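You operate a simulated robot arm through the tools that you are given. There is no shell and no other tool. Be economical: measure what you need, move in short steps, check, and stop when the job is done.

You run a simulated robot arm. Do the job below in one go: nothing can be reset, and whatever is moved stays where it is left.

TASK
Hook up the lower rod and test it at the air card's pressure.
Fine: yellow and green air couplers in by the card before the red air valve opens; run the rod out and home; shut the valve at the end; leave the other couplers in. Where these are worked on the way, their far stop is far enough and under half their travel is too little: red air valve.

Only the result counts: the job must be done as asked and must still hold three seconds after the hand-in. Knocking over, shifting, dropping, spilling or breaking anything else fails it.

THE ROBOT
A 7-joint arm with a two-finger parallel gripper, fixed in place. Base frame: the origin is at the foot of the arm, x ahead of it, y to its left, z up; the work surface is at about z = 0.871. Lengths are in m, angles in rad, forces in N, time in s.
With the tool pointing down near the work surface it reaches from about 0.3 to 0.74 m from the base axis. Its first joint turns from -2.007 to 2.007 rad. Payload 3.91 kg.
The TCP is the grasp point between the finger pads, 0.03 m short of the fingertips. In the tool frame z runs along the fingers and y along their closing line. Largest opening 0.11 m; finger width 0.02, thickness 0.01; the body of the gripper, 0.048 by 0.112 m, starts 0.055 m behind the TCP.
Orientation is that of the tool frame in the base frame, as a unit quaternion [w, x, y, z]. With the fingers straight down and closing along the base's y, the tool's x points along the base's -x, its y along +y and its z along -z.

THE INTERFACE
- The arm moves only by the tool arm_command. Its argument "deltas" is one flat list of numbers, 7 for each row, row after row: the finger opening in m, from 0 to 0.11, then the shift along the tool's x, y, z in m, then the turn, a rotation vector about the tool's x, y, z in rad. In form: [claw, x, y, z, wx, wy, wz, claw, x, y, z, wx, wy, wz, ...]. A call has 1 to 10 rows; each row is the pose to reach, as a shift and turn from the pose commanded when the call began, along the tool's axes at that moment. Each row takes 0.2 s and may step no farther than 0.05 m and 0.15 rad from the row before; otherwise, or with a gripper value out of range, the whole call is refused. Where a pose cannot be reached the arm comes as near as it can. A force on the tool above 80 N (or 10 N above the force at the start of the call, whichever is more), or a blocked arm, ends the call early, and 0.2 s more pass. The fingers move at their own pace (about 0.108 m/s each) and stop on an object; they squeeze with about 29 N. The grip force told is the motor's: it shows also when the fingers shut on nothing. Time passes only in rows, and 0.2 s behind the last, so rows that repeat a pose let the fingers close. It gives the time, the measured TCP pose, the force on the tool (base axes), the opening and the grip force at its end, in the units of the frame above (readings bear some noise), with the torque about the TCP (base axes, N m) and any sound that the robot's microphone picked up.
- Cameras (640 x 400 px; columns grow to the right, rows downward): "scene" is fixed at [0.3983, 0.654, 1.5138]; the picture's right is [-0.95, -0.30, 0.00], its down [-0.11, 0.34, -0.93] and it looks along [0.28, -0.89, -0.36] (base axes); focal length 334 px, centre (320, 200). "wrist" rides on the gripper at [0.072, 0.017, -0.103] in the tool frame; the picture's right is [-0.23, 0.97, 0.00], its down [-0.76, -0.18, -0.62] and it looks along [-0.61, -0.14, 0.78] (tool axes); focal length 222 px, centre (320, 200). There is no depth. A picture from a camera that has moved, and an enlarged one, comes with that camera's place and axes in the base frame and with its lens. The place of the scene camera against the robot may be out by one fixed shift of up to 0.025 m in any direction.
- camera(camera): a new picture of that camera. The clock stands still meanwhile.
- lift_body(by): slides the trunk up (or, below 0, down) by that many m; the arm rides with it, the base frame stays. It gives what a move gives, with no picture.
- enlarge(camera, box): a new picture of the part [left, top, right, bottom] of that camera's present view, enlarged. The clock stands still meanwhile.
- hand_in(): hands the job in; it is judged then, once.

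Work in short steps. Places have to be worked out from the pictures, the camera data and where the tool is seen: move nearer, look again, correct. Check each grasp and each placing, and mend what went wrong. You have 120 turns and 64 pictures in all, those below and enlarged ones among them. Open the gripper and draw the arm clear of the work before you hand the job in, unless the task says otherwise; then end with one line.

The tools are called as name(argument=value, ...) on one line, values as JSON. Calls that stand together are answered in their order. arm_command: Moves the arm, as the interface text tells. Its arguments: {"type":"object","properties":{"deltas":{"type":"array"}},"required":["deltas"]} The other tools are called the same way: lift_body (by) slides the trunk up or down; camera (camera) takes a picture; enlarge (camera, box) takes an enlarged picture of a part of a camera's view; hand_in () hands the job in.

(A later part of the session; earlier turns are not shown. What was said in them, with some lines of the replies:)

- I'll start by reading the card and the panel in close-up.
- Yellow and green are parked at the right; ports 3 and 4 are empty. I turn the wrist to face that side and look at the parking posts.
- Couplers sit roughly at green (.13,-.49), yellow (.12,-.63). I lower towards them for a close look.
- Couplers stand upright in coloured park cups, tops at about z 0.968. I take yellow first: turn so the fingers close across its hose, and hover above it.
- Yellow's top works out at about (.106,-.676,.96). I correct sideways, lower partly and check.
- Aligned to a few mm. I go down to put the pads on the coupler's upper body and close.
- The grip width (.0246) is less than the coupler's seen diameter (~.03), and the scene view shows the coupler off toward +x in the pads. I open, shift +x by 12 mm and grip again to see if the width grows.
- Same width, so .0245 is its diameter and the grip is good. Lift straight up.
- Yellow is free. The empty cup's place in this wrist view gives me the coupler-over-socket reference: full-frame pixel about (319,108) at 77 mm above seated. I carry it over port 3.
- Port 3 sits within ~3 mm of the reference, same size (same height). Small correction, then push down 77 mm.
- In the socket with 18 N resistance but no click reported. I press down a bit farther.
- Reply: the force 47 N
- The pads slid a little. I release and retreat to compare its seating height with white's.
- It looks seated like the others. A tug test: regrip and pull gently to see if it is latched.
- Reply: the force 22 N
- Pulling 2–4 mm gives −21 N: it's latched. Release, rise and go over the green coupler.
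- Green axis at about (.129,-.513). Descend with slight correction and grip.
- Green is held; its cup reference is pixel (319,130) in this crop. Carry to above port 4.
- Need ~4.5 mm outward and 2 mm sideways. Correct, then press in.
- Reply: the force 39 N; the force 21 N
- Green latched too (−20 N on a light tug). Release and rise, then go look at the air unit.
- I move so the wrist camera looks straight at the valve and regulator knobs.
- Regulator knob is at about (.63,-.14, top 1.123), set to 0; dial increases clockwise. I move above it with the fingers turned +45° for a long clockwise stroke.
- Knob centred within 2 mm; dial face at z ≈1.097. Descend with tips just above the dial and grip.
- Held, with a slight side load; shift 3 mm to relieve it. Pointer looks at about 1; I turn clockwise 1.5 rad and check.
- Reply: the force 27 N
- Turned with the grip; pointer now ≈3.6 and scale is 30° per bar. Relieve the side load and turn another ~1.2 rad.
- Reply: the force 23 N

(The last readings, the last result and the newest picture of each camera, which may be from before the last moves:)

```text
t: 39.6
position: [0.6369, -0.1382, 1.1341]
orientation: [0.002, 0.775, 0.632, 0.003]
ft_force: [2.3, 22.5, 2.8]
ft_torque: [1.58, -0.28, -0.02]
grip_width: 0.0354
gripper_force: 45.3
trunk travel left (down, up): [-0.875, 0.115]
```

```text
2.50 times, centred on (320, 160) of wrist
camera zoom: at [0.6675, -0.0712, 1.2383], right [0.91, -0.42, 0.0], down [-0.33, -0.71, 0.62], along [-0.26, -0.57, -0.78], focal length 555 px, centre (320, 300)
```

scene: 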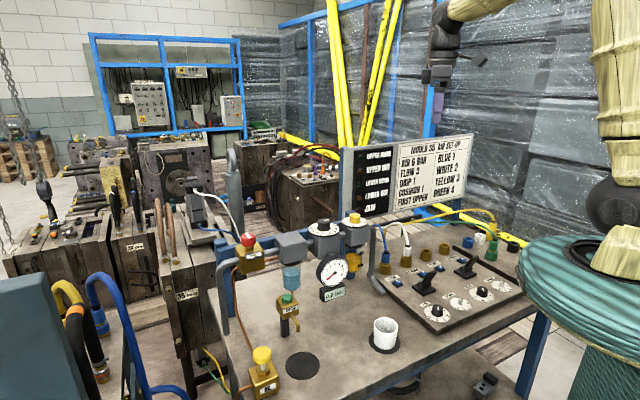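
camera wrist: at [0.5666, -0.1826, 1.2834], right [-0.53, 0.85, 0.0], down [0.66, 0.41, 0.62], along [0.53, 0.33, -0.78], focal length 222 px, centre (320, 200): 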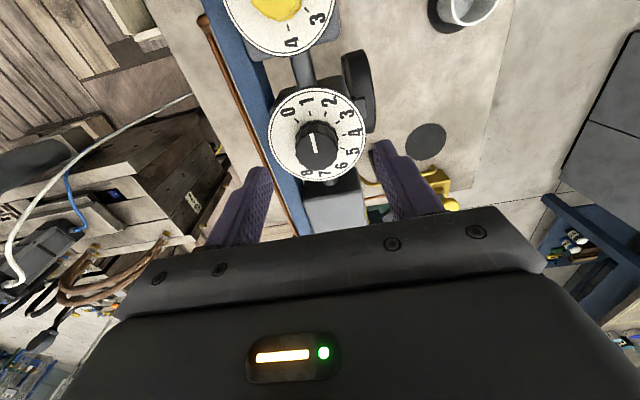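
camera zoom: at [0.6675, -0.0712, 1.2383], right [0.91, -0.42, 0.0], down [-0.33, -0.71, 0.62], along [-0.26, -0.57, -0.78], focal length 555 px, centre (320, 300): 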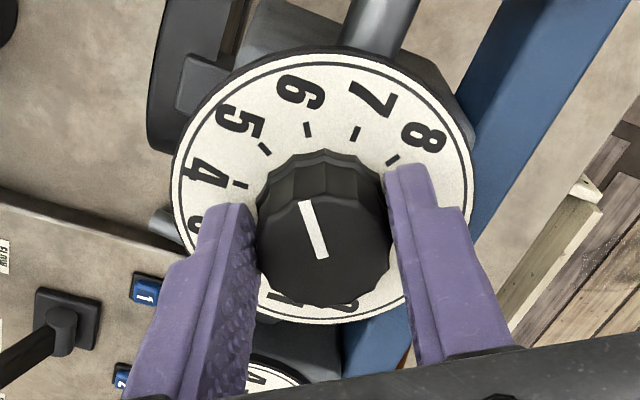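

Reads ≈5.85; a nudge of 0.07 rad, then release and rise. Fine check will come from the gauge.

arm_command(deltas=[0.02, 0, 0, 0, 0, 0, 0.07, 0.02, 0, 0, 0, 0, 0, 0.07, 0.07, 0, 0, 0, 0, 0, 0.07, 0.07, 0, 0, 0, 0, 0, 0.07, 0.07, 0, 0, -0.03, 0, 0, 0.07, 0.07, 0, 0, -0.07, 0, 0, 0.07])

enlarge(camera="wrist", box=[220, 40, 420, 200])

```text
t: 41.0
position: [0.6344, -0.1435, 1.2009]
orientation: [-0.001, 0.796, 0.606, 0.0]
ft_force: [0.3, -0.1, 0.6]
ft_torque: [0.03, 0.02, 0.03]
grip_width: 0.0702
gripper_force: 0.1
trunk travel left (down, up): [-0.875, 0.115]
```

```text
2.50 times, centred on (320, 120) of wrist
camera zoom: at [0.6708, -0.0797, 1.3055], right [0.88, -0.48, 0.0], down [-0.37, -0.69, 0.62], along [-0.3, -0.55, -0.78], focal length 555 px, centre (320, 400)
```

zoom: 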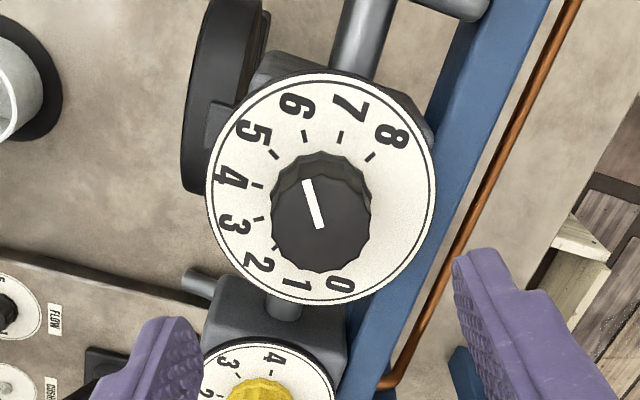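

Pointer ≈5.8; I'll confirm on the gauge. Now move to view the red valve knob closely.

arm_command(deltas=[0.07, 0.015, 0.003, -0.03, 0, 0, -0.15, 0.07, 0.03, 0.005, -0.05, 0, 0, -0.3, 0.07, 0.045, 0.008, -0.07, 0, 0, -0.45, 0.07, 0.06, 0.01, -0.09, 0, 0, -0.6, 0.07, 0.08, 0.013, -0.1, 0, 0, -0.75, 0.07, 0.1, 0.015, -0.1, 0, 0, -0.9, 0.07, 0.12, 0.018, -0.1, 0, 0, -1.05, 0.07, 0.14, 0.02, -0.1, 0, 0, -1.2, 0.07, 0.156, 0.023, -0.1, 0, 0, -1.35, 0.07, 0.156, 0.0255, -0.1, 0, 0, -1.5])

camera(camera="wrist")

```text
t: 43.2
position: [0.6994, 0.0033, 1.3047]
orientation: [0.001, 0.166, 0.986, 0.0]
ft_force: [-0.9, -0.5, 0.1]
ft_torque: [0.0, 0.0, 0.0]
grip_width: 0.07
gripper_force: 0.0
trunk travel left (down, up): [-0.875, 0.115]
```

```text
24 pictures are left
camera wrist: at [0.6369, 0.0416, 1.4084], right [0.53, 0.85, 0.0], down [0.66, -0.42, 0.62], along [0.53, -0.33, -0.78], focal length 222 px, centre (320, 200)
```

wrist: 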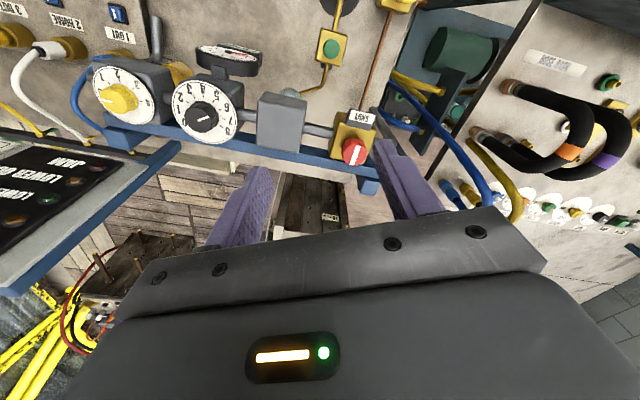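

Red knob at about (.778,.007, top ~1.13). Move above it, testing reach.

arm_command(deltas=[0.07, -0.024, 0.01, 0.035, 0, 0, 0, 0.07, -0.048, 0.02, 0.07, 0, 0, 0, 0.07, -0.0715, 0.029, 0.1, 0, 0, 0, 0.07, -0.0715, 0.029, 0.115, 0, 0, 0, 0.07, -0.0715, 0.029, 0.115, 0, 0, 0])

enlarge(camera="wrist", box=[200, 60, 440, 240])

```text
t: 44.4
position: [0.7568, 0.0119, 1.1892]
orientation: [-0.001, 0.167, 0.986, 0.001]
ft_force: [-0.5, 0.0, 0.7]
ft_torque: [-0.06, -0.01, 0.01]
grip_width: 0.0701
gripper_force: 0.0
out of reach, approached as far as the arm can: row 2, 3, 4, 5
trunk travel left (down, up): [-0.875, 0.115]
```

```text
2.22 times, centred on (320, 150) of wrist
camera zoom: at [0.6933, 0.0503, 1.2933], right [0.54, 0.84, 0.0], down [0.66, -0.42, 0.62], along [0.53, -0.33, -0.78], focal length 494 px, centre (320, 311)
```

zoom: 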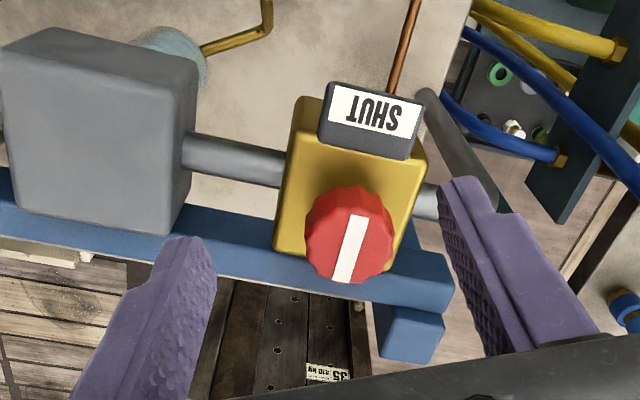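

Reach stops at r≈.757; the knob is at ≈(.779,.010). I back up and lower the trunk to see whether that extends the reach.

arm_command(deltas=[0.07, 0.02, 0, -0.03, 0, 0, 0, 0.07, 0.04, 0, -0.07, 0, 0, 0, 0.07, 0.06, 0, -0.11, 0, 0, 0])

lift_body(by=-0.12)

arm_command(deltas=[0.07, -0.03, 0, 0, 0, 0, 0, 0.07, -0.06, 0, 0, 0, 0, 0, 0.07, -0.075, 0.005, 0, 0, 0, 0, 0.07, -0.09, 0.01, 0, 0, 0, 0, 0.07, -0.09, 0.01, 0, 0, 0, 0])

```text
t: 45.2
position: [0.6977, 0.0329, 1.3015]
orientation: [0.001, 0.167, 0.986, 0.0]
ft_force: [0.0, 0.0, 0.1]
ft_torque: [0.01, 0.0, 0.0]
grip_width: 0.07
gripper_force: 0.1
trunk travel left (down, up): [-0.875, 0.115]
```

```text
t: 46.7
position: [0.699, 0.0324, 1.1795]
orientation: [0.0, 0.166, 0.986, 0.0]
ft_force: [0.2, -0.2, -0.5]
ft_torque: [-0.02, 0.0, -0.02]
grip_width: 0.0701
gripper_force: 0.1
trunk travel left (down, up): [-0.755, 0.235]
```

```text
t: 47.9
position: [0.7338, 0.0143, 1.1694]
orientation: [0.0, 0.167, 0.986, 0.0]
ft_force: [-0.9, -0.1, 0.2]
ft_torque: [0.0, 0.0, -0.01]
grip_width: 0.0702
gripper_force: 0.0
out of reach, approached as far as the arm can: row 2, 3, 4, 5
trunk travel left (down, up): [-0.755, 0.235]
```

Lower is worse (.734), so the best is slightly above the original height, and the last ~2 cm need a small outward tilt of the tool. Back off and raise the trunk.

arm_command(deltas=[0.07, 0.03, 0, -0.03, 0, 0, 0, 0.07, 0.06, 0, -0.04, 0, 0, 0, 0.07, 0.06, 0, -0.04, 0, 0, 0])

lift_body(by=0.15)

```text
t: 48.7
position: [0.6763, 0.0325, 1.2075]
orientation: [0.0, 0.167, 0.986, 0.0]
ft_force: [0.6, 0.1, 0.5]
ft_torque: [0.02, 0.01, -0.01]
grip_width: 0.0702
gripper_force: 0.2
trunk travel left (down, up): [-0.755, 0.235]
```

```text
t: 50.5
position: [0.6753, 0.0324, 1.3579]
orientation: [0.0, 0.167, 0.986, 0.0]
ft_force: [0.2, 0.2, 0.5]
ft_torque: [-0.02, 0.03, -0.01]
grip_width: 0.0703
gripper_force: 0.0
trunk travel left (down, up): [-0.905, 0.085]
```

Turn to yaw −45° and approach, then tilt outward by .14 rad.

arm_command(deltas=[0.07, -0.017, 0, 0.037, 0, 0, 0.113, 0.07, -0.034, 0, 0.074, 0, 0, 0.227, 0.07, -0.051, 0, 0.111, 0, 0, 0.34, 0.07, -0.0686, 0.0006, 0.148, 0, 0, 0.454])

arm_command(deltas=[0.07, 0, 0, 0, -0.05, -0.05, 0, 0.07, 0, 0, 0, -0.1, -0.1, 0, 0.07, -0.0276, 0.0276, 0, -0.1, -0.1, 0, 0.07, -0.0276, 0.0276, 0, -0.1, -0.1, 0])

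enlarge(camera="wrist", box=[200, 60, 440, 240])

```text
t: 51.5
position: [0.7427, 0.0102, 1.2085]
orientation: [0.0, 0.385, 0.923, 0.0]
ft_force: [0.0, 0.6, -0.2]
ft_torque: [-0.01, -0.01, 0.03]
grip_width: 0.0702
gripper_force: 0.1
trunk travel left (down, up): [-0.905, 0.085]
```

```text
t: 52.5
position: [0.7763, 0.0103, 1.2131]
orientation: [0.066, 0.383, 0.921, 0.026]
ft_force: [-0.8, 0.6, -0.9]
ft_torque: [-0.01, -0.05, 0.01]
grip_width: 0.0697
gripper_force: 0.0
trunk travel left (down, up): [-0.905, 0.085]
```

```text
2.22 times, centred on (320, 150) of wrist
camera zoom: at [0.7227, 0.0724, 1.3101], right [0.84, 0.52, 0.12], down [0.32, -0.67, 0.68], along [0.44, -0.53, -0.73], focal length 494 px, centre (320, 311)
```

zoom: 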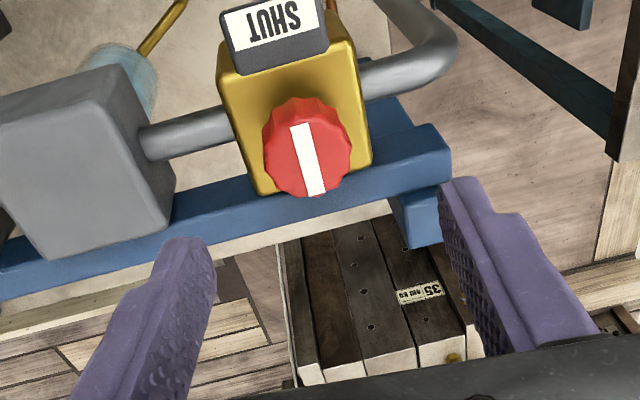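

Reach is fine with the tilt; the knob is at ≈(.780,.0105). Straight down to grip it.

arm_command(deltas=[0.07, 0.004, -0.004, 0.04, 0, 0, 0, 0.07, 0.00767, -0.00767, 0.0762, 0, 0, 0, 0.07, 0.00767, -0.00767, 0.0762, 0, 0, 0])

enlarge(camera="wrist", box=[200, 60, 440, 240])

```text
t: 53.2
position: [0.7781, 0.0098, 1.1332]
orientation: [0.065, 0.383, 0.921, 0.027]
ft_force: [-0.2, 0.6, 0.1]
ft_torque: [-0.01, -0.01, -0.02]
grip_width: 0.0699
gripper_force: 0.0
trunk travel left (down, up): [-0.905, 0.085]
```

```text
2.22 times, centred on (320, 150) of wrist
camera zoom: at [0.7254, 0.0725, 1.2313], right [0.84, 0.52, 0.12], down [0.32, -0.67, 0.68], along [0.43, -0.53, -0.73], focal length 494 px, centre (320, 311)
```

zoom: 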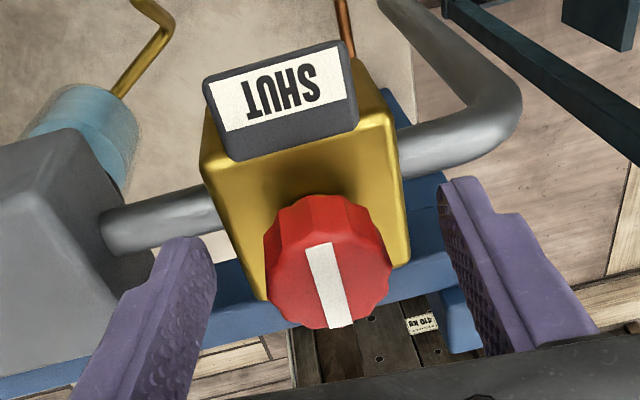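

Centred. Close and check load.

arm_command(deltas=[0.02, 0, 0, 0, 0, 0, 0, 0.02, 0, 0, 0, 0, 0, 0, 0.02, 0, 0, 0, 0, 0, 0])

```text
t: 54.0
position: [0.7803, 0.0107, 1.1334]
orientation: [0.065, 0.384, 0.921, 0.027]
ft_force: [1.3, -0.2, -0.3]
ft_torque: [-0.4, 0.53, 0.01]
grip_width: 0.0355
gripper_force: 45.0
trunk travel left (down, up): [-0.905, 0.085]
```

Well centred grip. Turn counter-clockwise (seen from above) toward open, up to about 85°.

arm_command(deltas=[0.02, 0, 0, 0, 0, 0, -0.15, 0.02, 0, 0, 0, 0, 0, -0.3, 0.02, 0, 0, 0, 0, 0, -0.45, 0.02, 0, 0, 0, 0, 0, -0.6, 0.02, 0, 0, 0, 0, 0, -0.75, 0.02, 0, 0, 0, 0, 0, -0.9, 0.02, 0, 0, 0, 0, 0, -1.05, 0.02, 0, 0, 0, 0, 0, -1.2, 0.02, 0, 0, 0, 0, 0, -1.35, 0.02, 0, 0, 0, 0, 0, -1.5])

camera(camera="scene")

```text
t: 56.2
position: [0.7808, 0.0064, 1.1345]
orientation: [0.066, -0.348, 0.935, -0.025]
ft_force: [-0.1, -22.4, -0.5]
ft_torque: [0.95, -0.27, -0.1]
grip_width: 0.0354
gripper_force: 45.3
trunk travel left (down, up): [-0.905, 0.085]
```

```text
20 pictures are left
```

scene: 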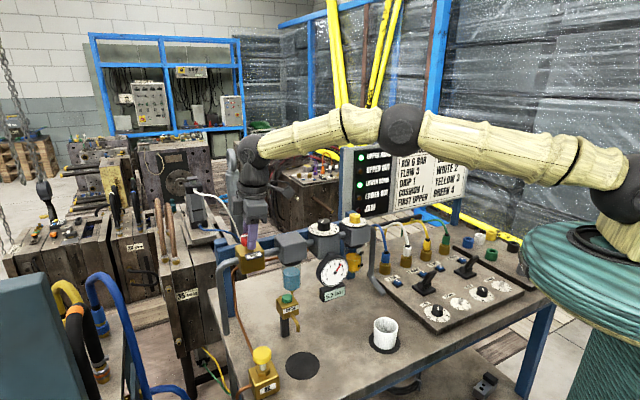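

Air is on: both HOME lamps are green. Zoom on the valve, gauge and lamps.

enlarge(camera="scene", box=[225, 205, 385, 305])

```text
4.00 times, centred on (305, 255) of scene
camera zoom: at [0.3983, 0.654, 1.5138], right [-0.95, -0.3, 0.0], down [-0.11, 0.34, -0.93], along [0.28, -0.89, -0.36], focal length 1337 px, centre (380, -20)
```

zoom: 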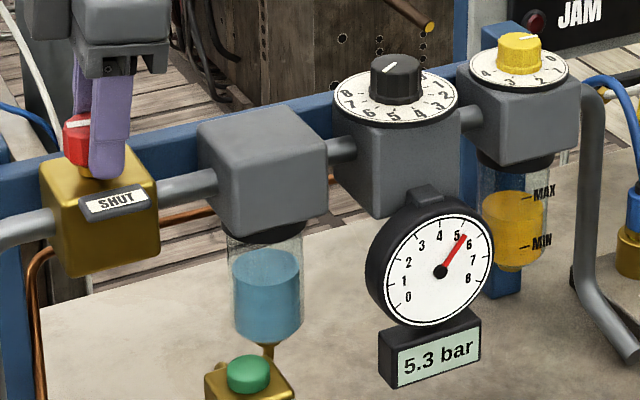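

Gauge 5.3 bar, perhaps still filling or valve not fully over. Turn the valve a little farther to its stop.

arm_command(deltas=[0.02, 0, 0, 0, 0, 0, -0.1, 0.02, 0, 0, 0, 0, 0, -0.2, 0.02, 0, 0, 0, 0, 0, -0.2])

enlarge(camera="wrist", box=[200, 60, 440, 240])

enlarge(camera="scene", box=[310, 240, 370, 310])

```text
t: 57.0
position: [0.7807, 0.0051, 1.1339]
orientation: [0.065, -0.439, 0.896, -0.031]
ft_force: [10.8, -22.4, 9.8]
ft_torque: [0.19, 0.04, -0.31]
grip_width: 0.0353
gripper_force: 45.4
trunk travel left (down, up): [-0.905, 0.085]
```

```text
2.22 times, centred on (320, 150) of wrist
camera zoom: at [0.7089, -0.0422, 1.2283], right [-0.62, 0.78, -0.09], down [0.51, 0.49, 0.7], along [0.59, 0.39, -0.7], focal length 494 px, centre (320, 311)
```

zoom: 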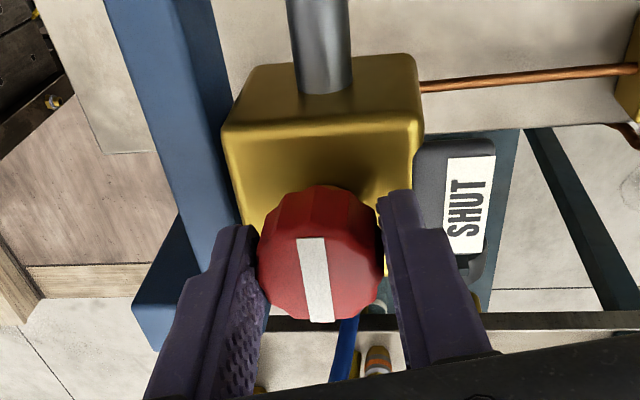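

```text
5.71 times, centred on (340, 275) of scene
camera zoom: at [0.3983, 0.654, 1.5138], right [-0.95, -0.3, 0.0], down [-0.11, 0.34, -0.93], along [0.28, -0.89, -0.36], focal length 1910 px, centre (206, -229)
```

zoom: 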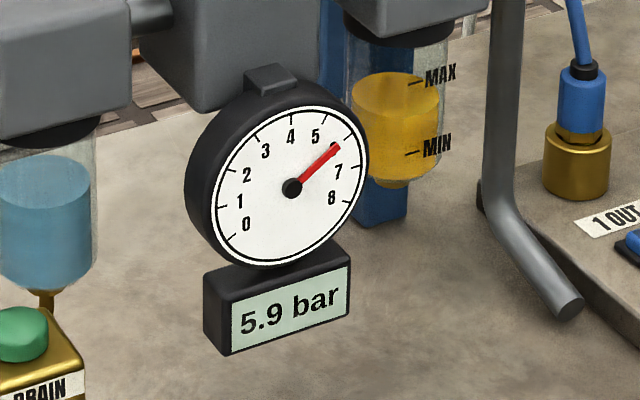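

Pressure has risen to 5.9 bar with the valve on its stop. Release the valve and lift clear, then re-read.

arm_command(deltas=[0.07, 0, 0, 0, 0, 0, 0, 0.07, 0, 0, 0, 0, 0, 0, 0.07, 0, 0, -0.04, 0, 0, 0, 0.07, 0, 0, -0.08, 0, 0, 0, 0.07, 0, 0, -0.12, 0, 0, 0, 0.07, 0, 0, -0.15, -0.111, 0.087, 0, 0.07, 0, 0, -0.15, -0.111, 0.087, 0])

enlarge(camera="scene", box=[225, 140, 385, 310])

```text
t: 58.6
position: [0.7429, 0.0085, 1.2813]
orientation: [0.0, -0.439, 0.898, 0.0]
ft_force: [-0.4, 0.2, -0.8]
ft_torque: [-0.03, 0.02, 0.0]
grip_width: 0.07
gripper_force: 0.1
out of reach, approached as far as the arm can: row 6, 7
trunk travel left (down, up): [-0.905, 0.085]
```

```text
2.35 times, centred on (305, 225) of scene
camera zoom: at [0.3983, 0.654, 1.5138], right [-0.95, -0.3, 0.0], down [-0.11, 0.34, -0.93], along [0.28, -0.89, -0.36], focal length 787 px, centre (355, 141)
```

zoom: 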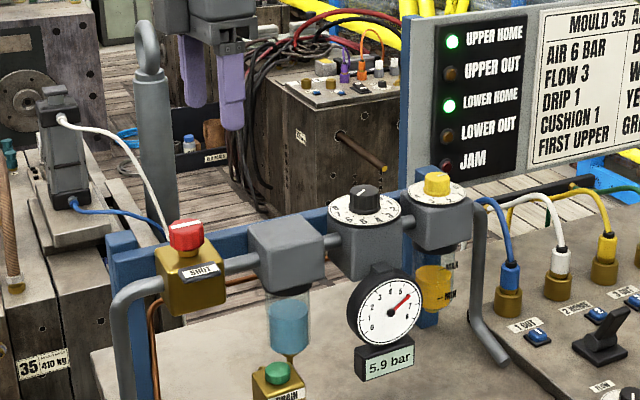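

Steady 5.9. The lamps show both rods home, no jam. I trim the regulator to 6.0: regrip at the same finger angle as when released and nudge.

arm_command(deltas=[0.07, 0.037, -0.0015, 0.005, 0, 0, -0.08, 0.07, 0.075, -0.003, 0.01, 0, 0, -0.16, 0.07, 0.112, -0.0046, 0.03, 0, 0, -0.24, 0.07, 0.15, -0.006, 0.055, 0, 0, -0.32, 0.07, 0.1865, -0.0077, 0.081, 0, 0, -0.393, 0.07, 0.1865, -0.0077, 0.081, 0, 0, -0.393])

enlarge(camera="wrist", box=[220, 40, 420, 200])

```text
t: 60.0
position: [0.6347, -0.1436, 1.1956]
orientation: [-0.001, -0.607, 0.795, -0.001]
ft_force: [-0.1, -0.2, 0.3]
ft_torque: [-0.01, -0.01, 0.01]
grip_width: 0.0701
gripper_force: 0.0
trunk travel left (down, up): [-0.905, 0.085]
```

```text
2.50 times, centred on (320, 120) of wrist
camera zoom: at [0.5991, -0.2105, 1.2995], right [-0.88, 0.48, 0.0], down [0.37, 0.69, 0.62], along [0.3, 0.55, -0.78], focal length 555 px, centre (320, 400)
```

zoom: 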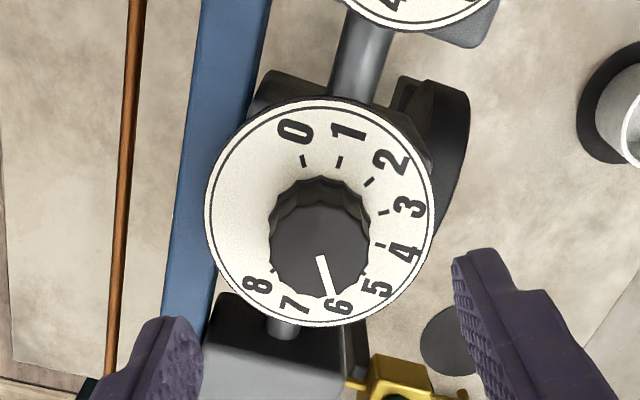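

arm_command(deltas=[0.07, 0, 0, 0.03, 0, 0, 0, 0.07, 0, 0, 0.061, 0, 0, 0, 0.02, 0, 0, 0.061, 0, 0, 0, 0.02, 0, 0, 0.061, 0, 0, 0, 0.02, 0, 0, 0.061, 0, 0, 0, 0.02, 0, 0, 0.061, 0, 0, 0.03, 0.02, 0, 0, 0.061, 0, 0, 0.06, 0.02, 0, 0, 0.061, 0, 0, 0.06])

enlarge(camera="scene", box=[310, 240, 370, 310])

```text
t: 61.9
position: [0.6353, -0.1437, 1.1352]
orientation: [-0.001, -0.582, 0.813, 0.0]
ft_force: [5.1, -4.0, -4.4]
ft_torque: [-0.1, -0.55, 0.02]
grip_width: 0.0351
gripper_force: 45.4
trunk travel left (down, up): [-0.905, 0.085]
```

```text
5.71 times, centred on (340, 275) of scene
camera zoom: at [0.3983, 0.654, 1.5138], right [-0.95, -0.3, 0.0], down [-0.11, 0.34, -0.93], along [0.28, -0.89, -0.36], focal length 1910 px, centre (206, -229)
```

zoom: 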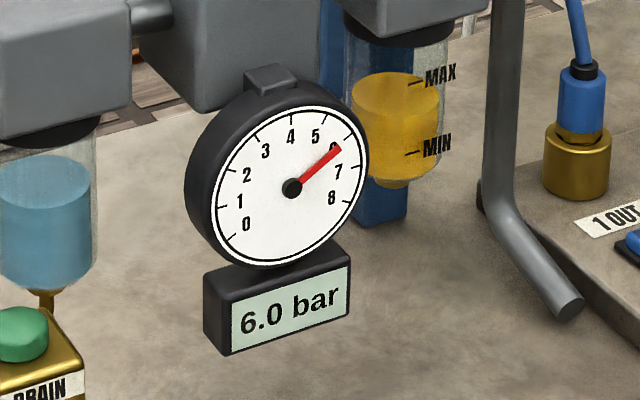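

Exactly 6.0 bar. Release and rise, starting the turn toward the lower rod's lever.

arm_command(deltas=[0.07, 0, 0, 0, 0, 0, 0, 0.07, 0, 0, 0, 0, 0, 0, 0.07, 0, 0, -0.04, 0, 0, 0, 0.07, 0, 0, -0.085, 0, 0, 0, 0.07, 0, 0, -0.1, 0, 0, 0.15, 0.07, 0, 0, -0.1, 0, 0, 0.3, 0.07, 0, 0, -0.1, 0, 0, 0.45, 0.07, 0, 0, -0.1, 0, 0, 0.55])

```text
t: 63.6
position: [0.634, -0.1426, 1.2359]
orientation: [0.0, -0.339, 0.941, 0.0]
ft_force: [0.4, -0.1, 0.0]
ft_torque: [0.02, 0.0, -0.04]
grip_width: 0.07
gripper_force: 0.0
trunk travel left (down, up): [-0.905, 0.085]
```

arm_command(deltas=[0.07, 0.0447, 0.00625, 0.0096, 0, 0, 0.1477, 0.07, 0.0894, 0.0125, 0.0192, 0, 0, 0.2954, 0.07, 0.1341, 0.01875, 0.0288, 0, 0, 0.4431, 0.07, 0.1788, 0.025, 0.0384, 0, 0, 0.5908, 0.07, 0.2235, 0.03125, 0.048, 0, 0, 0.7385, 0.07, 0.2682, 0.0375, 0.0576, 0, 0, 0.8862, 0.07, 0.3129, 0.04375, 0.0672, 0, 0, 1.0339, 0.07, 0.3576, 0.05, 0.0768, 0, 0, 1.1816, 0.07, 0.4023, 0.05625, 0.0864, 0, 0, 1.3293, 0.07, 0.447, 0.0625, 0.096, 0, 0, 1.477])

camera(camera="wrist")

```text
t: 65.8
position: [0.2502, -0.3809, 1.14]
orientation: [0.0, 0.383, 0.924, 0.0]
ft_force: [0.2, -0.2, 0.1]
ft_torque: [-0.01, 0.0, 0.01]
grip_width: 0.0702
gripper_force: 0.0
trunk travel left (down, up): [-0.905, 0.085]
```

```text
13 pictures are left
camera wrist: at [0.2101, -0.3191, 1.2422], right [0.85, 0.53, 0.0], down [0.41, -0.66, 0.62], along [0.33, -0.53, -0.78], focal length 222 px, centre (320, 200)
```

wrist: 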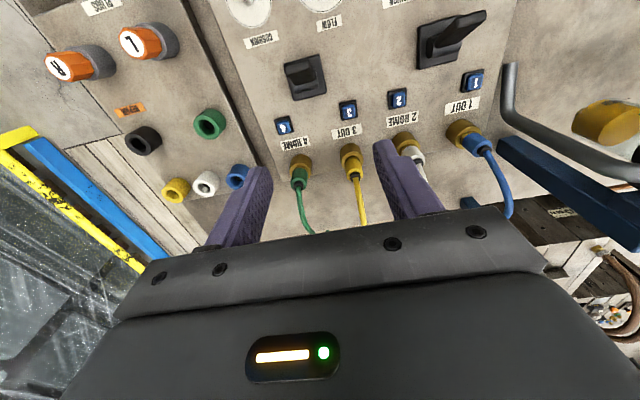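

enlarge(camera="wrist", box=[240, 0, 380, 110])

```text
3.64 times, centred on (310, 55) of wrist
camera zoom: at [0.2101, -0.3191, 1.2422], right [0.85, 0.53, 0.0], down [0.41, -0.66, 0.62], along [0.33, -0.53, -0.78], focal length 808 px, centre (356, 727)
```

zoom: 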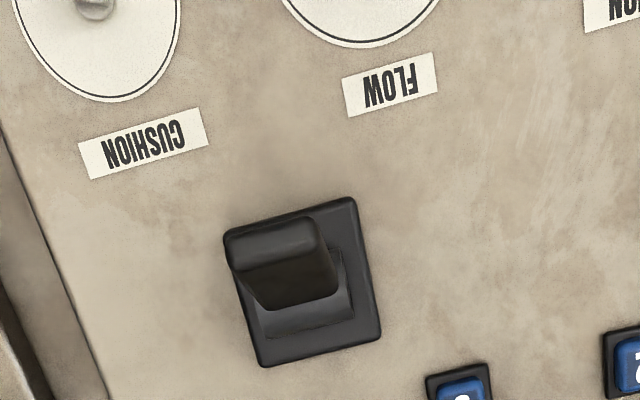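

The lever (pivot ≈(.225,-.383,.893), tip ≈(.210,-.366,.954)) leans toward the operator, across the port line, at HOME; OUT is the throw toward the ports. I turn 86° so the fingers straddle it along its swing and hover above.

arm_command(deltas=[0.06, 0.0035, -0.0018, 0.012, 0, 0, 0.15, 0.06, 0.007, -0.0037, 0.024, 0, 0, 0.3, 0.06, 0.0105, -0.0055, 0.036, 0, 0, 0.45, 0.06, 0.014, -0.0074, 0.048, 0, 0, 0.6, 0.06, 0.0177, -0.0092, 0.06, 0, 0, 0.75, 0.06, 0.0212, -0.011, 0.072, 0, 0, 0.9, 0.06, 0.0248, -0.013, 0.084, 0, 0, 1.05, 0.06, 0.0283, -0.0147, 0.096, 0, 0, 1.2, 0.06, 0.032, -0.0166, 0.108, 0, 0, 1.35, 0.06, 0.0354, -0.0184, 0.12, 0, 0, 1.5])

camera(camera="wrist")

```text
t: 68.0
position: [0.2117, -0.3676, 1.0209]
orientation: [0.0, 0.91, 0.414, 0.0]
ft_force: [-1.0, -0.9, 0.7]
ft_torque: [0.0, -0.01, -0.01]
grip_width: 0.0601
gripper_force: 0.0
trunk travel left (down, up): [-0.905, 0.085]
```

```text
11 pictures are left
camera wrist: at [0.2715, -0.3253, 1.1242], right [0.59, -0.81, 0.0], down [-0.63, -0.46, 0.62], along [-0.5, -0.37, -0.78], focal length 222 px, centre (320, 200)
```

wrist: 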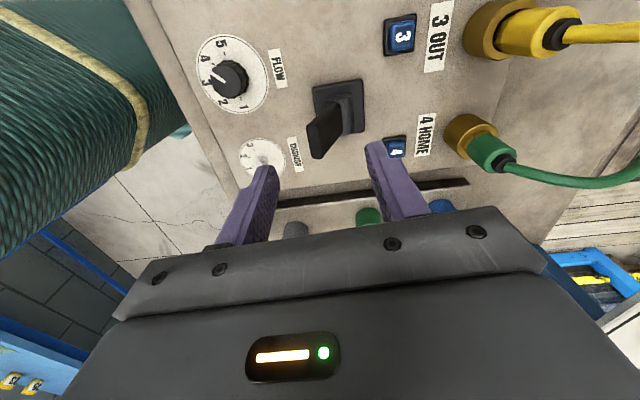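

Lever sits centrally between the fingers. Descend astride it and narrow the fingers.

arm_command(deltas=[0.06, 0, 0, 0.03, 0, 0, 0, 0.06, 0, 0, 0.055, 0, 0, 0, 0.06, 0, 0, 0.066, 0, 0, 0, 0.04, 0, 0, 0.066, 0, 0, 0, 0.04, 0, 0, 0.066, 0, 0, 0])

```text
t: 69.2
position: [0.2117, -0.367, 0.9557]
orientation: [0.001, 0.909, 0.416, 0.0]
ft_force: [0.2, -0.7, -0.8]
ft_torque: [-0.01, -0.01, 0.05]
grip_width: 0.0402
gripper_force: 0.1
trunk travel left (down, up): [-0.905, 0.085]
```

No contact yet. Push toward the ports in small steps to throw the lever OUT.

arm_command(deltas=[0.04, 0, 0.01, 0, 0, 0, 0, 0.04, 0, 0.02, 0, 0, 0, 0, 0.04, 0, 0.028, 0, 0, 0, 0, 0.04, 0, 0.036, 0, 0, 0, 0, 0.04, 0, 0.042, 0, 0, 0, 0, 0.04, 0, 0.047, 0, 0, 0, 0, 0.04, 0, 0.052, 0, 0, 0, 0])

enlarge(camera="scene", box=[320, 130, 530, 310])

```text
t: 70.8
position: [0.2487, -0.4011, 0.9562]
orientation: [-0.001, 0.91, 0.415, 0.0]
ft_force: [-14.4, 12.2, 2.2]
ft_torque: [0.36, 0.45, -0.16]
grip_width: 0.0492
gripper_force: 9.0
trunk travel left (down, up): [-0.905, 0.085]
```

```text
2.22 times, centred on (425, 220) of scene
camera zoom: at [0.3983, 0.654, 1.5138], right [-0.95, -0.3, 0.0], down [-0.11, 0.34, -0.93], along [0.28, -0.89, -0.36], focal length 743 px, centre (87, 156)
```

zoom: 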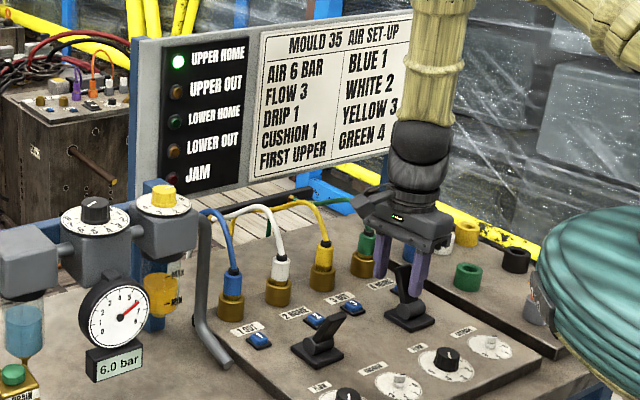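

LOWER HOME has gone out: the rod is moving. Push a hair more and wait a second.

arm_command(deltas=[0.04, 0, 0.004, 0, 0, 0, 0, 0.04, 0, 0.006, 0, 0, 0, 0, 0.04, 0, 0.006, 0, 0, 0, 0, 0.04, 0, 0.006, 0, 0, 0, 0, 0.04, 0, 0.006, 0, 0, 0, 0, 0.04, 0, 0.006, 0, 0, 0, 0, 0.04, 0, 0.006, 0, 0, 0, 0])

enlarge(camera="scene", box=[320, 130, 530, 310])

```text
t: 72.5
position: [0.2527, -0.4021, 0.956]
orientation: [0.0, 0.91, 0.416, 0.0]
ft_force: [-29.1, 18.1, 6.3]
ft_torque: [0.6, 1.02, -0.19]
grip_width: 0.0567
gripper_force: 16.5
trunk travel left (down, up): [-0.905, 0.085]
```

```text
2.22 times, centred on (425, 220) of scene
camera zoom: at [0.3983, 0.654, 1.5138], right [-0.95, -0.3, 0.0], down [-0.11, 0.34, -0.93], along [0.28, -0.89, -0.36], focal length 743 px, centre (87, 156)
```

zoom: 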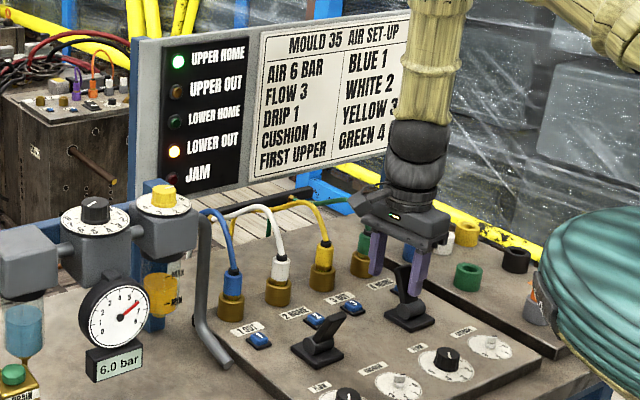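

LOWER OUT is lit, no jam. Now throw the lever back HOME.

arm_command(deltas=[0.04, 0, -0.01, 0, 0, 0, 0, 0.04, 0, -0.02, 0, 0, 0, 0, 0.04, 0, -0.03, 0, 0, 0, 0, 0.04, 0, -0.04, 0, 0, 0, 0, 0.04, 0, -0.048, 0, 0, 0, 0, 0.04, 0, -0.056, 0, 0, 0, 0, 0.04, 0, -0.063, 0, 0, 0, 0, 0.04, 0, -0.07, 0, 0, 0, 0, 0.04, 0, -0.073, 0, 0, 0, 0, 0.04, 0, -0.073, 0, 0, 0, 0])

arm_command(deltas=[0.04, 0, 0, 0, 0, 0, 0, 0.04, 0, 0.015, 0, 0, 0, 0, 0.06, 0, 0.015, 0, 0, 0, 0, 0.06, 0, 0.015, -0.03, 0, 0, 0, 0.06, 0, 0.015, -0.075, 0, 0, 0, 0.06, 0, 0.015, -0.12, 0, 0, 0])

enlarge(camera="scene", box=[320, 130, 530, 310])

```text
t: 74.7
position: [0.2045, -0.3606, 0.9555]
orientation: [0.003, 0.909, 0.416, -0.001]
ft_force: [17.4, -15.4, 6.2]
ft_torque: [-0.61, -0.63, -0.29]
grip_width: 0.052
gripper_force: 11.8
trunk travel left (down, up): [-0.905, 0.085]
```

```text
t: 76.0
position: [0.2101, -0.366, 1.0762]
orientation: [0.001, 0.91, 0.416, 0.0]
ft_force: [0.1, -0.2, -0.3]
ft_torque: [-0.01, 0.0, -0.01]
grip_width: 0.0601
gripper_force: 0.0
trunk travel left (down, up): [-0.905, 0.085]
```

```text
2.22 times, centred on (425, 220) of scene
camera zoom: at [0.3983, 0.654, 1.5138], right [-0.95, -0.3, 0.0], down [-0.11, 0.34, -0.93], along [0.28, -0.89, -0.36], focal length 743 px, centre (87, 156)
```

zoom: 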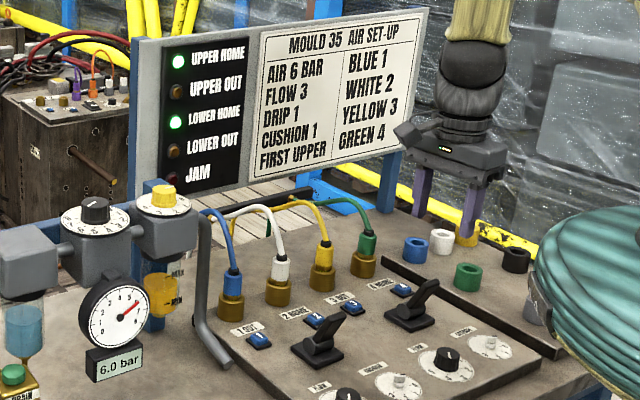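

LOWER HOME is lit again, 6.0 bar, no jam. Now back to the red valve to shut it: first leg, rising and turning back.

arm_command(deltas=[0.06, 0.01, 0.002, -0.03, 0, 0, -0.15, 0.06, 0.03, 0.008, -0.06, 0, 0, -0.3, 0.06, 0.06, 0.016, -0.09, 0, 0, -0.45, 0.06, 0.095, 0.025, -0.11, 0, 0, -0.6, 0.06, 0.13, 0.034, -0.13, 0, 0, -0.75, 0.06, 0.165, 0.043, -0.15, 0, 0, -0.9, 0.06, 0.2, 0.052, -0.17, 0, 0, -1.05, 0.06, 0.235, 0.061, -0.18, 0, 0, -1.2, 0.06, 0.265, 0.068, -0.19, 0, 0, -1.35, 0.06, 0.283, 0.073, -0.2, 0, 0, -1.5])

```text
t: 78.2
position: [0.4553, -0.1998, 1.2731]
orientation: [0.0, 0.382, 0.924, -0.001]
ft_force: [0.9, 0.1, 0.8]
ft_torque: [-0.04, -0.01, -0.01]
grip_width: 0.0599
gripper_force: 0.1
trunk travel left (down, up): [-0.905, 0.085]
```

arm_command(deltas=[0.07, -0.0043, 0.0332, 0, 0, 0, -0.15, 0.07, -0.0086, 0.0664, 0, 0, 0, -0.3, 0.07, -0.013, 0.1, 0, 0, 0, -0.45, 0.07, -0.017, 0.133, 0, 0, 0, -0.6, 0.07, -0.0215, 0.166, 0, 0, 0, -0.75, 0.07, -0.0258, 0.2, 0, 0, 0, -0.9, 0.07, -0.03, 0.232, 0, 0, 0, -1.05, 0.07, -0.0344, 0.266, 0, 0, 0, -1.2, 0.07, -0.0387, 0.3, 0, 0, 0, -1.35, 0.07, -0.043, 0.332, 0, 0, 0, -1.5])

```text
t: 80.5
position: [0.7187, 0.005, 1.2736]
orientation: [-0.001, -0.352, 0.936, 0.0]
ft_force: [0.4, 1.1, -1.0]
ft_torque: [-0.01, 0.06, -0.01]
grip_width: 0.0699
gripper_force: 0.0
trunk travel left (down, up): [-0.905, 0.085]
```

arm_command(deltas=[0.07, 0, 0, 0, 0, 0, -0.15, 0.07, 0, 0, 0, 0, 0, -0.15])

arm_command(deltas=[0.07, 0, 0, 0, 0.054, -0.0455, 0, 0.07, 0, 0, 0, 0.108, -0.091, 0, 0.07, -0.02, -0.02, 0.03, 0.108, -0.091, 0, 0.07, -0.0407, -0.0413, 0.06, 0.108, -0.091, 0, 0.07, -0.0407, -0.0413, 0.06, 0.108, -0.091, 0])

enlarge(camera="wrist", box=[200, 60, 440, 240])

```text
t: 81.0
position: [0.7174, 0.003, 1.274]
orientation: [0.001, -0.421, 0.907, -0.001]
ft_force: [-0.4, 0.2, -0.4]
ft_torque: [0.03, 0.0, 0.04]
grip_width: 0.0699
gripper_force: 0.0
trunk travel left (down, up): [-0.905, 0.085]
```

```text
t: 82.2
position: [0.7757, 0.0082, 1.2155]
orientation: [0.064, -0.419, 0.905, -0.03]
ft_force: [-0.2, -0.1, 0.0]
ft_torque: [0.01, 0.0, -0.02]
grip_width: 0.07
gripper_force: 0.0
trunk travel left (down, up): [-0.905, 0.085]
```

```text
2.22 times, centred on (320, 150) of wrist
camera zoom: at [0.7017, -0.0374, 1.3097], right [-0.59, 0.8, -0.09], down [0.53, 0.47, 0.71], along [0.61, 0.37, -0.7], focal length 494 px, centre (320, 311)
```

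zoom: 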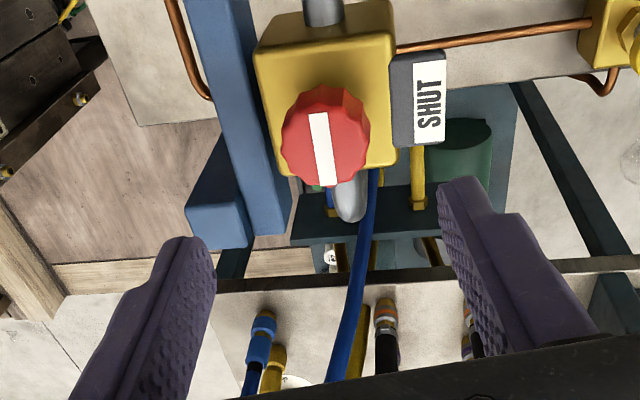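

Knob in line with the fingers. Descend and grip.

arm_command(deltas=[0.07, 0.0037, 0.0038, 0.04, 0, 0, 0, 0.07, 0.00725, 0.0076, 0.0792, 0, 0, 0, 0.07, 0.00725, 0.0076, 0.0792, 0, 0, 0, 0.02, 0.00725, 0.0076, 0.0792, 0, 0, 0, 0.02, 0.00725, 0.0076, 0.0792, 0, 0, 0, 0.02, 0.00725, 0.0076, 0.0792, 0, 0, 0])

```text
t: 83.7
position: [0.7783, 0.0015, 1.1356]
orientation: [0.065, -0.419, 0.905, -0.032]
ft_force: [12.4, -10.9, 6.7]
ft_torque: [-0.32, 0.36, -0.13]
grip_width: 0.0354
gripper_force: 45.1
trunk travel left (down, up): [-0.905, 0.085]
```

Gripped. Relieve the side load and turn clockwise to shut.

arm_command(deltas=[0.02, 0, -0.003, 0, 0, 0, 0.15, 0.02, 0, -0.003, 0, 0, 0, 0.3, 0.02, 0, -0.003, 0, 0, 0, 0.45, 0.02, 0, -0.003, 0, 0, 0, 0.6, 0.02, 0, -0.003, 0, 0, 0, 0.75, 0.02, 0, -0.003, 0, 0, 0, 0.9, 0.02, 0, -0.003, 0, 0, 0, 1.05, 0.02, 0, -0.003, 0, 0, 0, 1.2, 0.02, 0, -0.003, 0, 0, 0, 1.35, 0.02, 0, -0.003, 0, 0, 0, 1.5])

arm_command(deltas=[0.02, 0, 0, 0, 0, 0, 0.1, 0.02, 0, 0, 0, 0, 0, 0.2, 0.02, 0, 0, 0, 0, 0, 0.25, 0.02, 0, 0, 0, 0, 0, 0.25])

enlarge(camera="scene", box=[225, 140, 405, 310])

```text
t: 85.8
position: [0.7778, 0.0096, 1.1342]
orientation: [0.069, 0.311, 0.948, 0.022]
ft_force: [-6.7, 21.8, -4.3]
ft_torque: [-0.81, -0.13, 0.16]
grip_width: 0.0352
gripper_force: 44.9
trunk travel left (down, up): [-0.905, 0.085]
```

```text
t: 86.8
position: [0.7813, 0.008, 1.1349]
orientation: [0.067, 0.426, 0.902, 0.028]
ft_force: [15.7, 17.1, 4.6]
ft_torque: [-0.39, -0.18, 0.29]
grip_width: 0.0357
gripper_force: 44.4
trunk travel left (down, up): [-0.905, 0.085]
```

```text
2.35 times, centred on (315, 225) of scene
camera zoom: at [0.3983, 0.654, 1.5138], right [-0.95, -0.3, 0.0], down [-0.11, 0.34, -0.93], along [0.28, -0.89, -0.36], focal length 787 px, centre (332, 141)
```

zoom: 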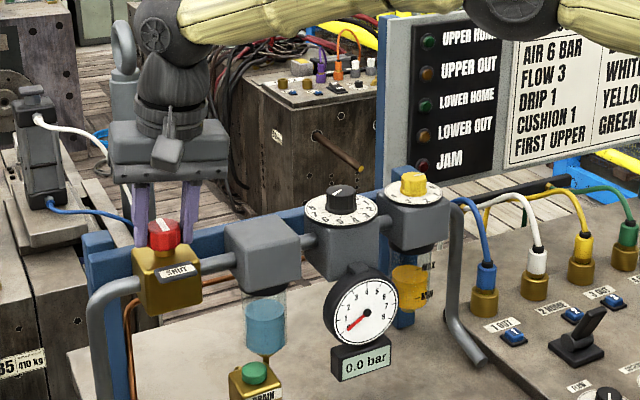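

Gauge 0.0, lamps out: the valve is shut on its stop. Release, lift and draw the arm clear.

arm_command(deltas=[0.07, 0, 0, 0, 0, 0, 0, 0.07, 0, 0, 0, 0, 0, 0, 0.07, 0, 0, -0.04, 0, 0, 0, 0.07, 0, 0, -0.08, 0, 0, 0, 0.07, 0, 0, -0.125, 0, 0, 0, 0.07, 0, 0, -0.17, 0, 0, 0, 0.07, 0.03, -0.03, -0.19, 0, 0, 0, 0.07, 0.06, -0.06, -0.2, 0, 0, 0, 0.07, 0.09, -0.09, -0.2, 0, 0, 0])

camera(camera="scene")

enlarge(camera="scene", box=[225, 190, 405, 330])

```text
t: 88.8
position: [0.6237, 0.0184, 1.3177]
orientation: [0.065, 0.426, 0.902, 0.03]
ft_force: [-1.1, 0.5, 0.7]
ft_torque: [0.01, -0.04, 0.03]
grip_width: 0.0699
gripper_force: 0.1
trunk travel left (down, up): [-0.905, 0.085]
```

```text
5 pictures are left
```

scene: 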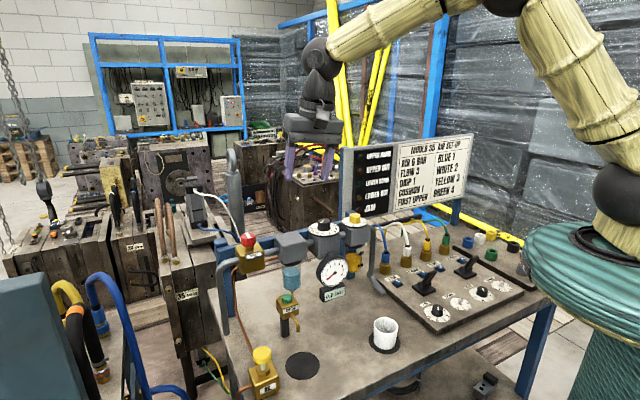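

```text
2.86 times, centred on (315, 260) of scene
camera zoom: at [0.3983, 0.654, 1.5138], right [-0.95, -0.3, 0.0], down [-0.11, 0.34, -0.93], along [0.28, -0.89, -0.36], focal length 955 px, centre (334, 29)
```

zoom: 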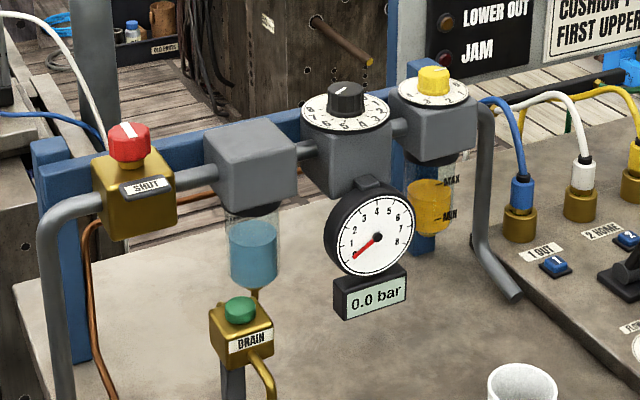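

Valve shut, 0.0 bar, all four couplers in, nothing disturbed, arm clear with the gripper open. Handing in.

hand_in()

```text
The job is handed in.
```

The lower rod is hooked up (yellow in 3, green in 4), was run out and home at 6.0 bar with no jam light, and the red air valve is shut again with the other couplers left in.
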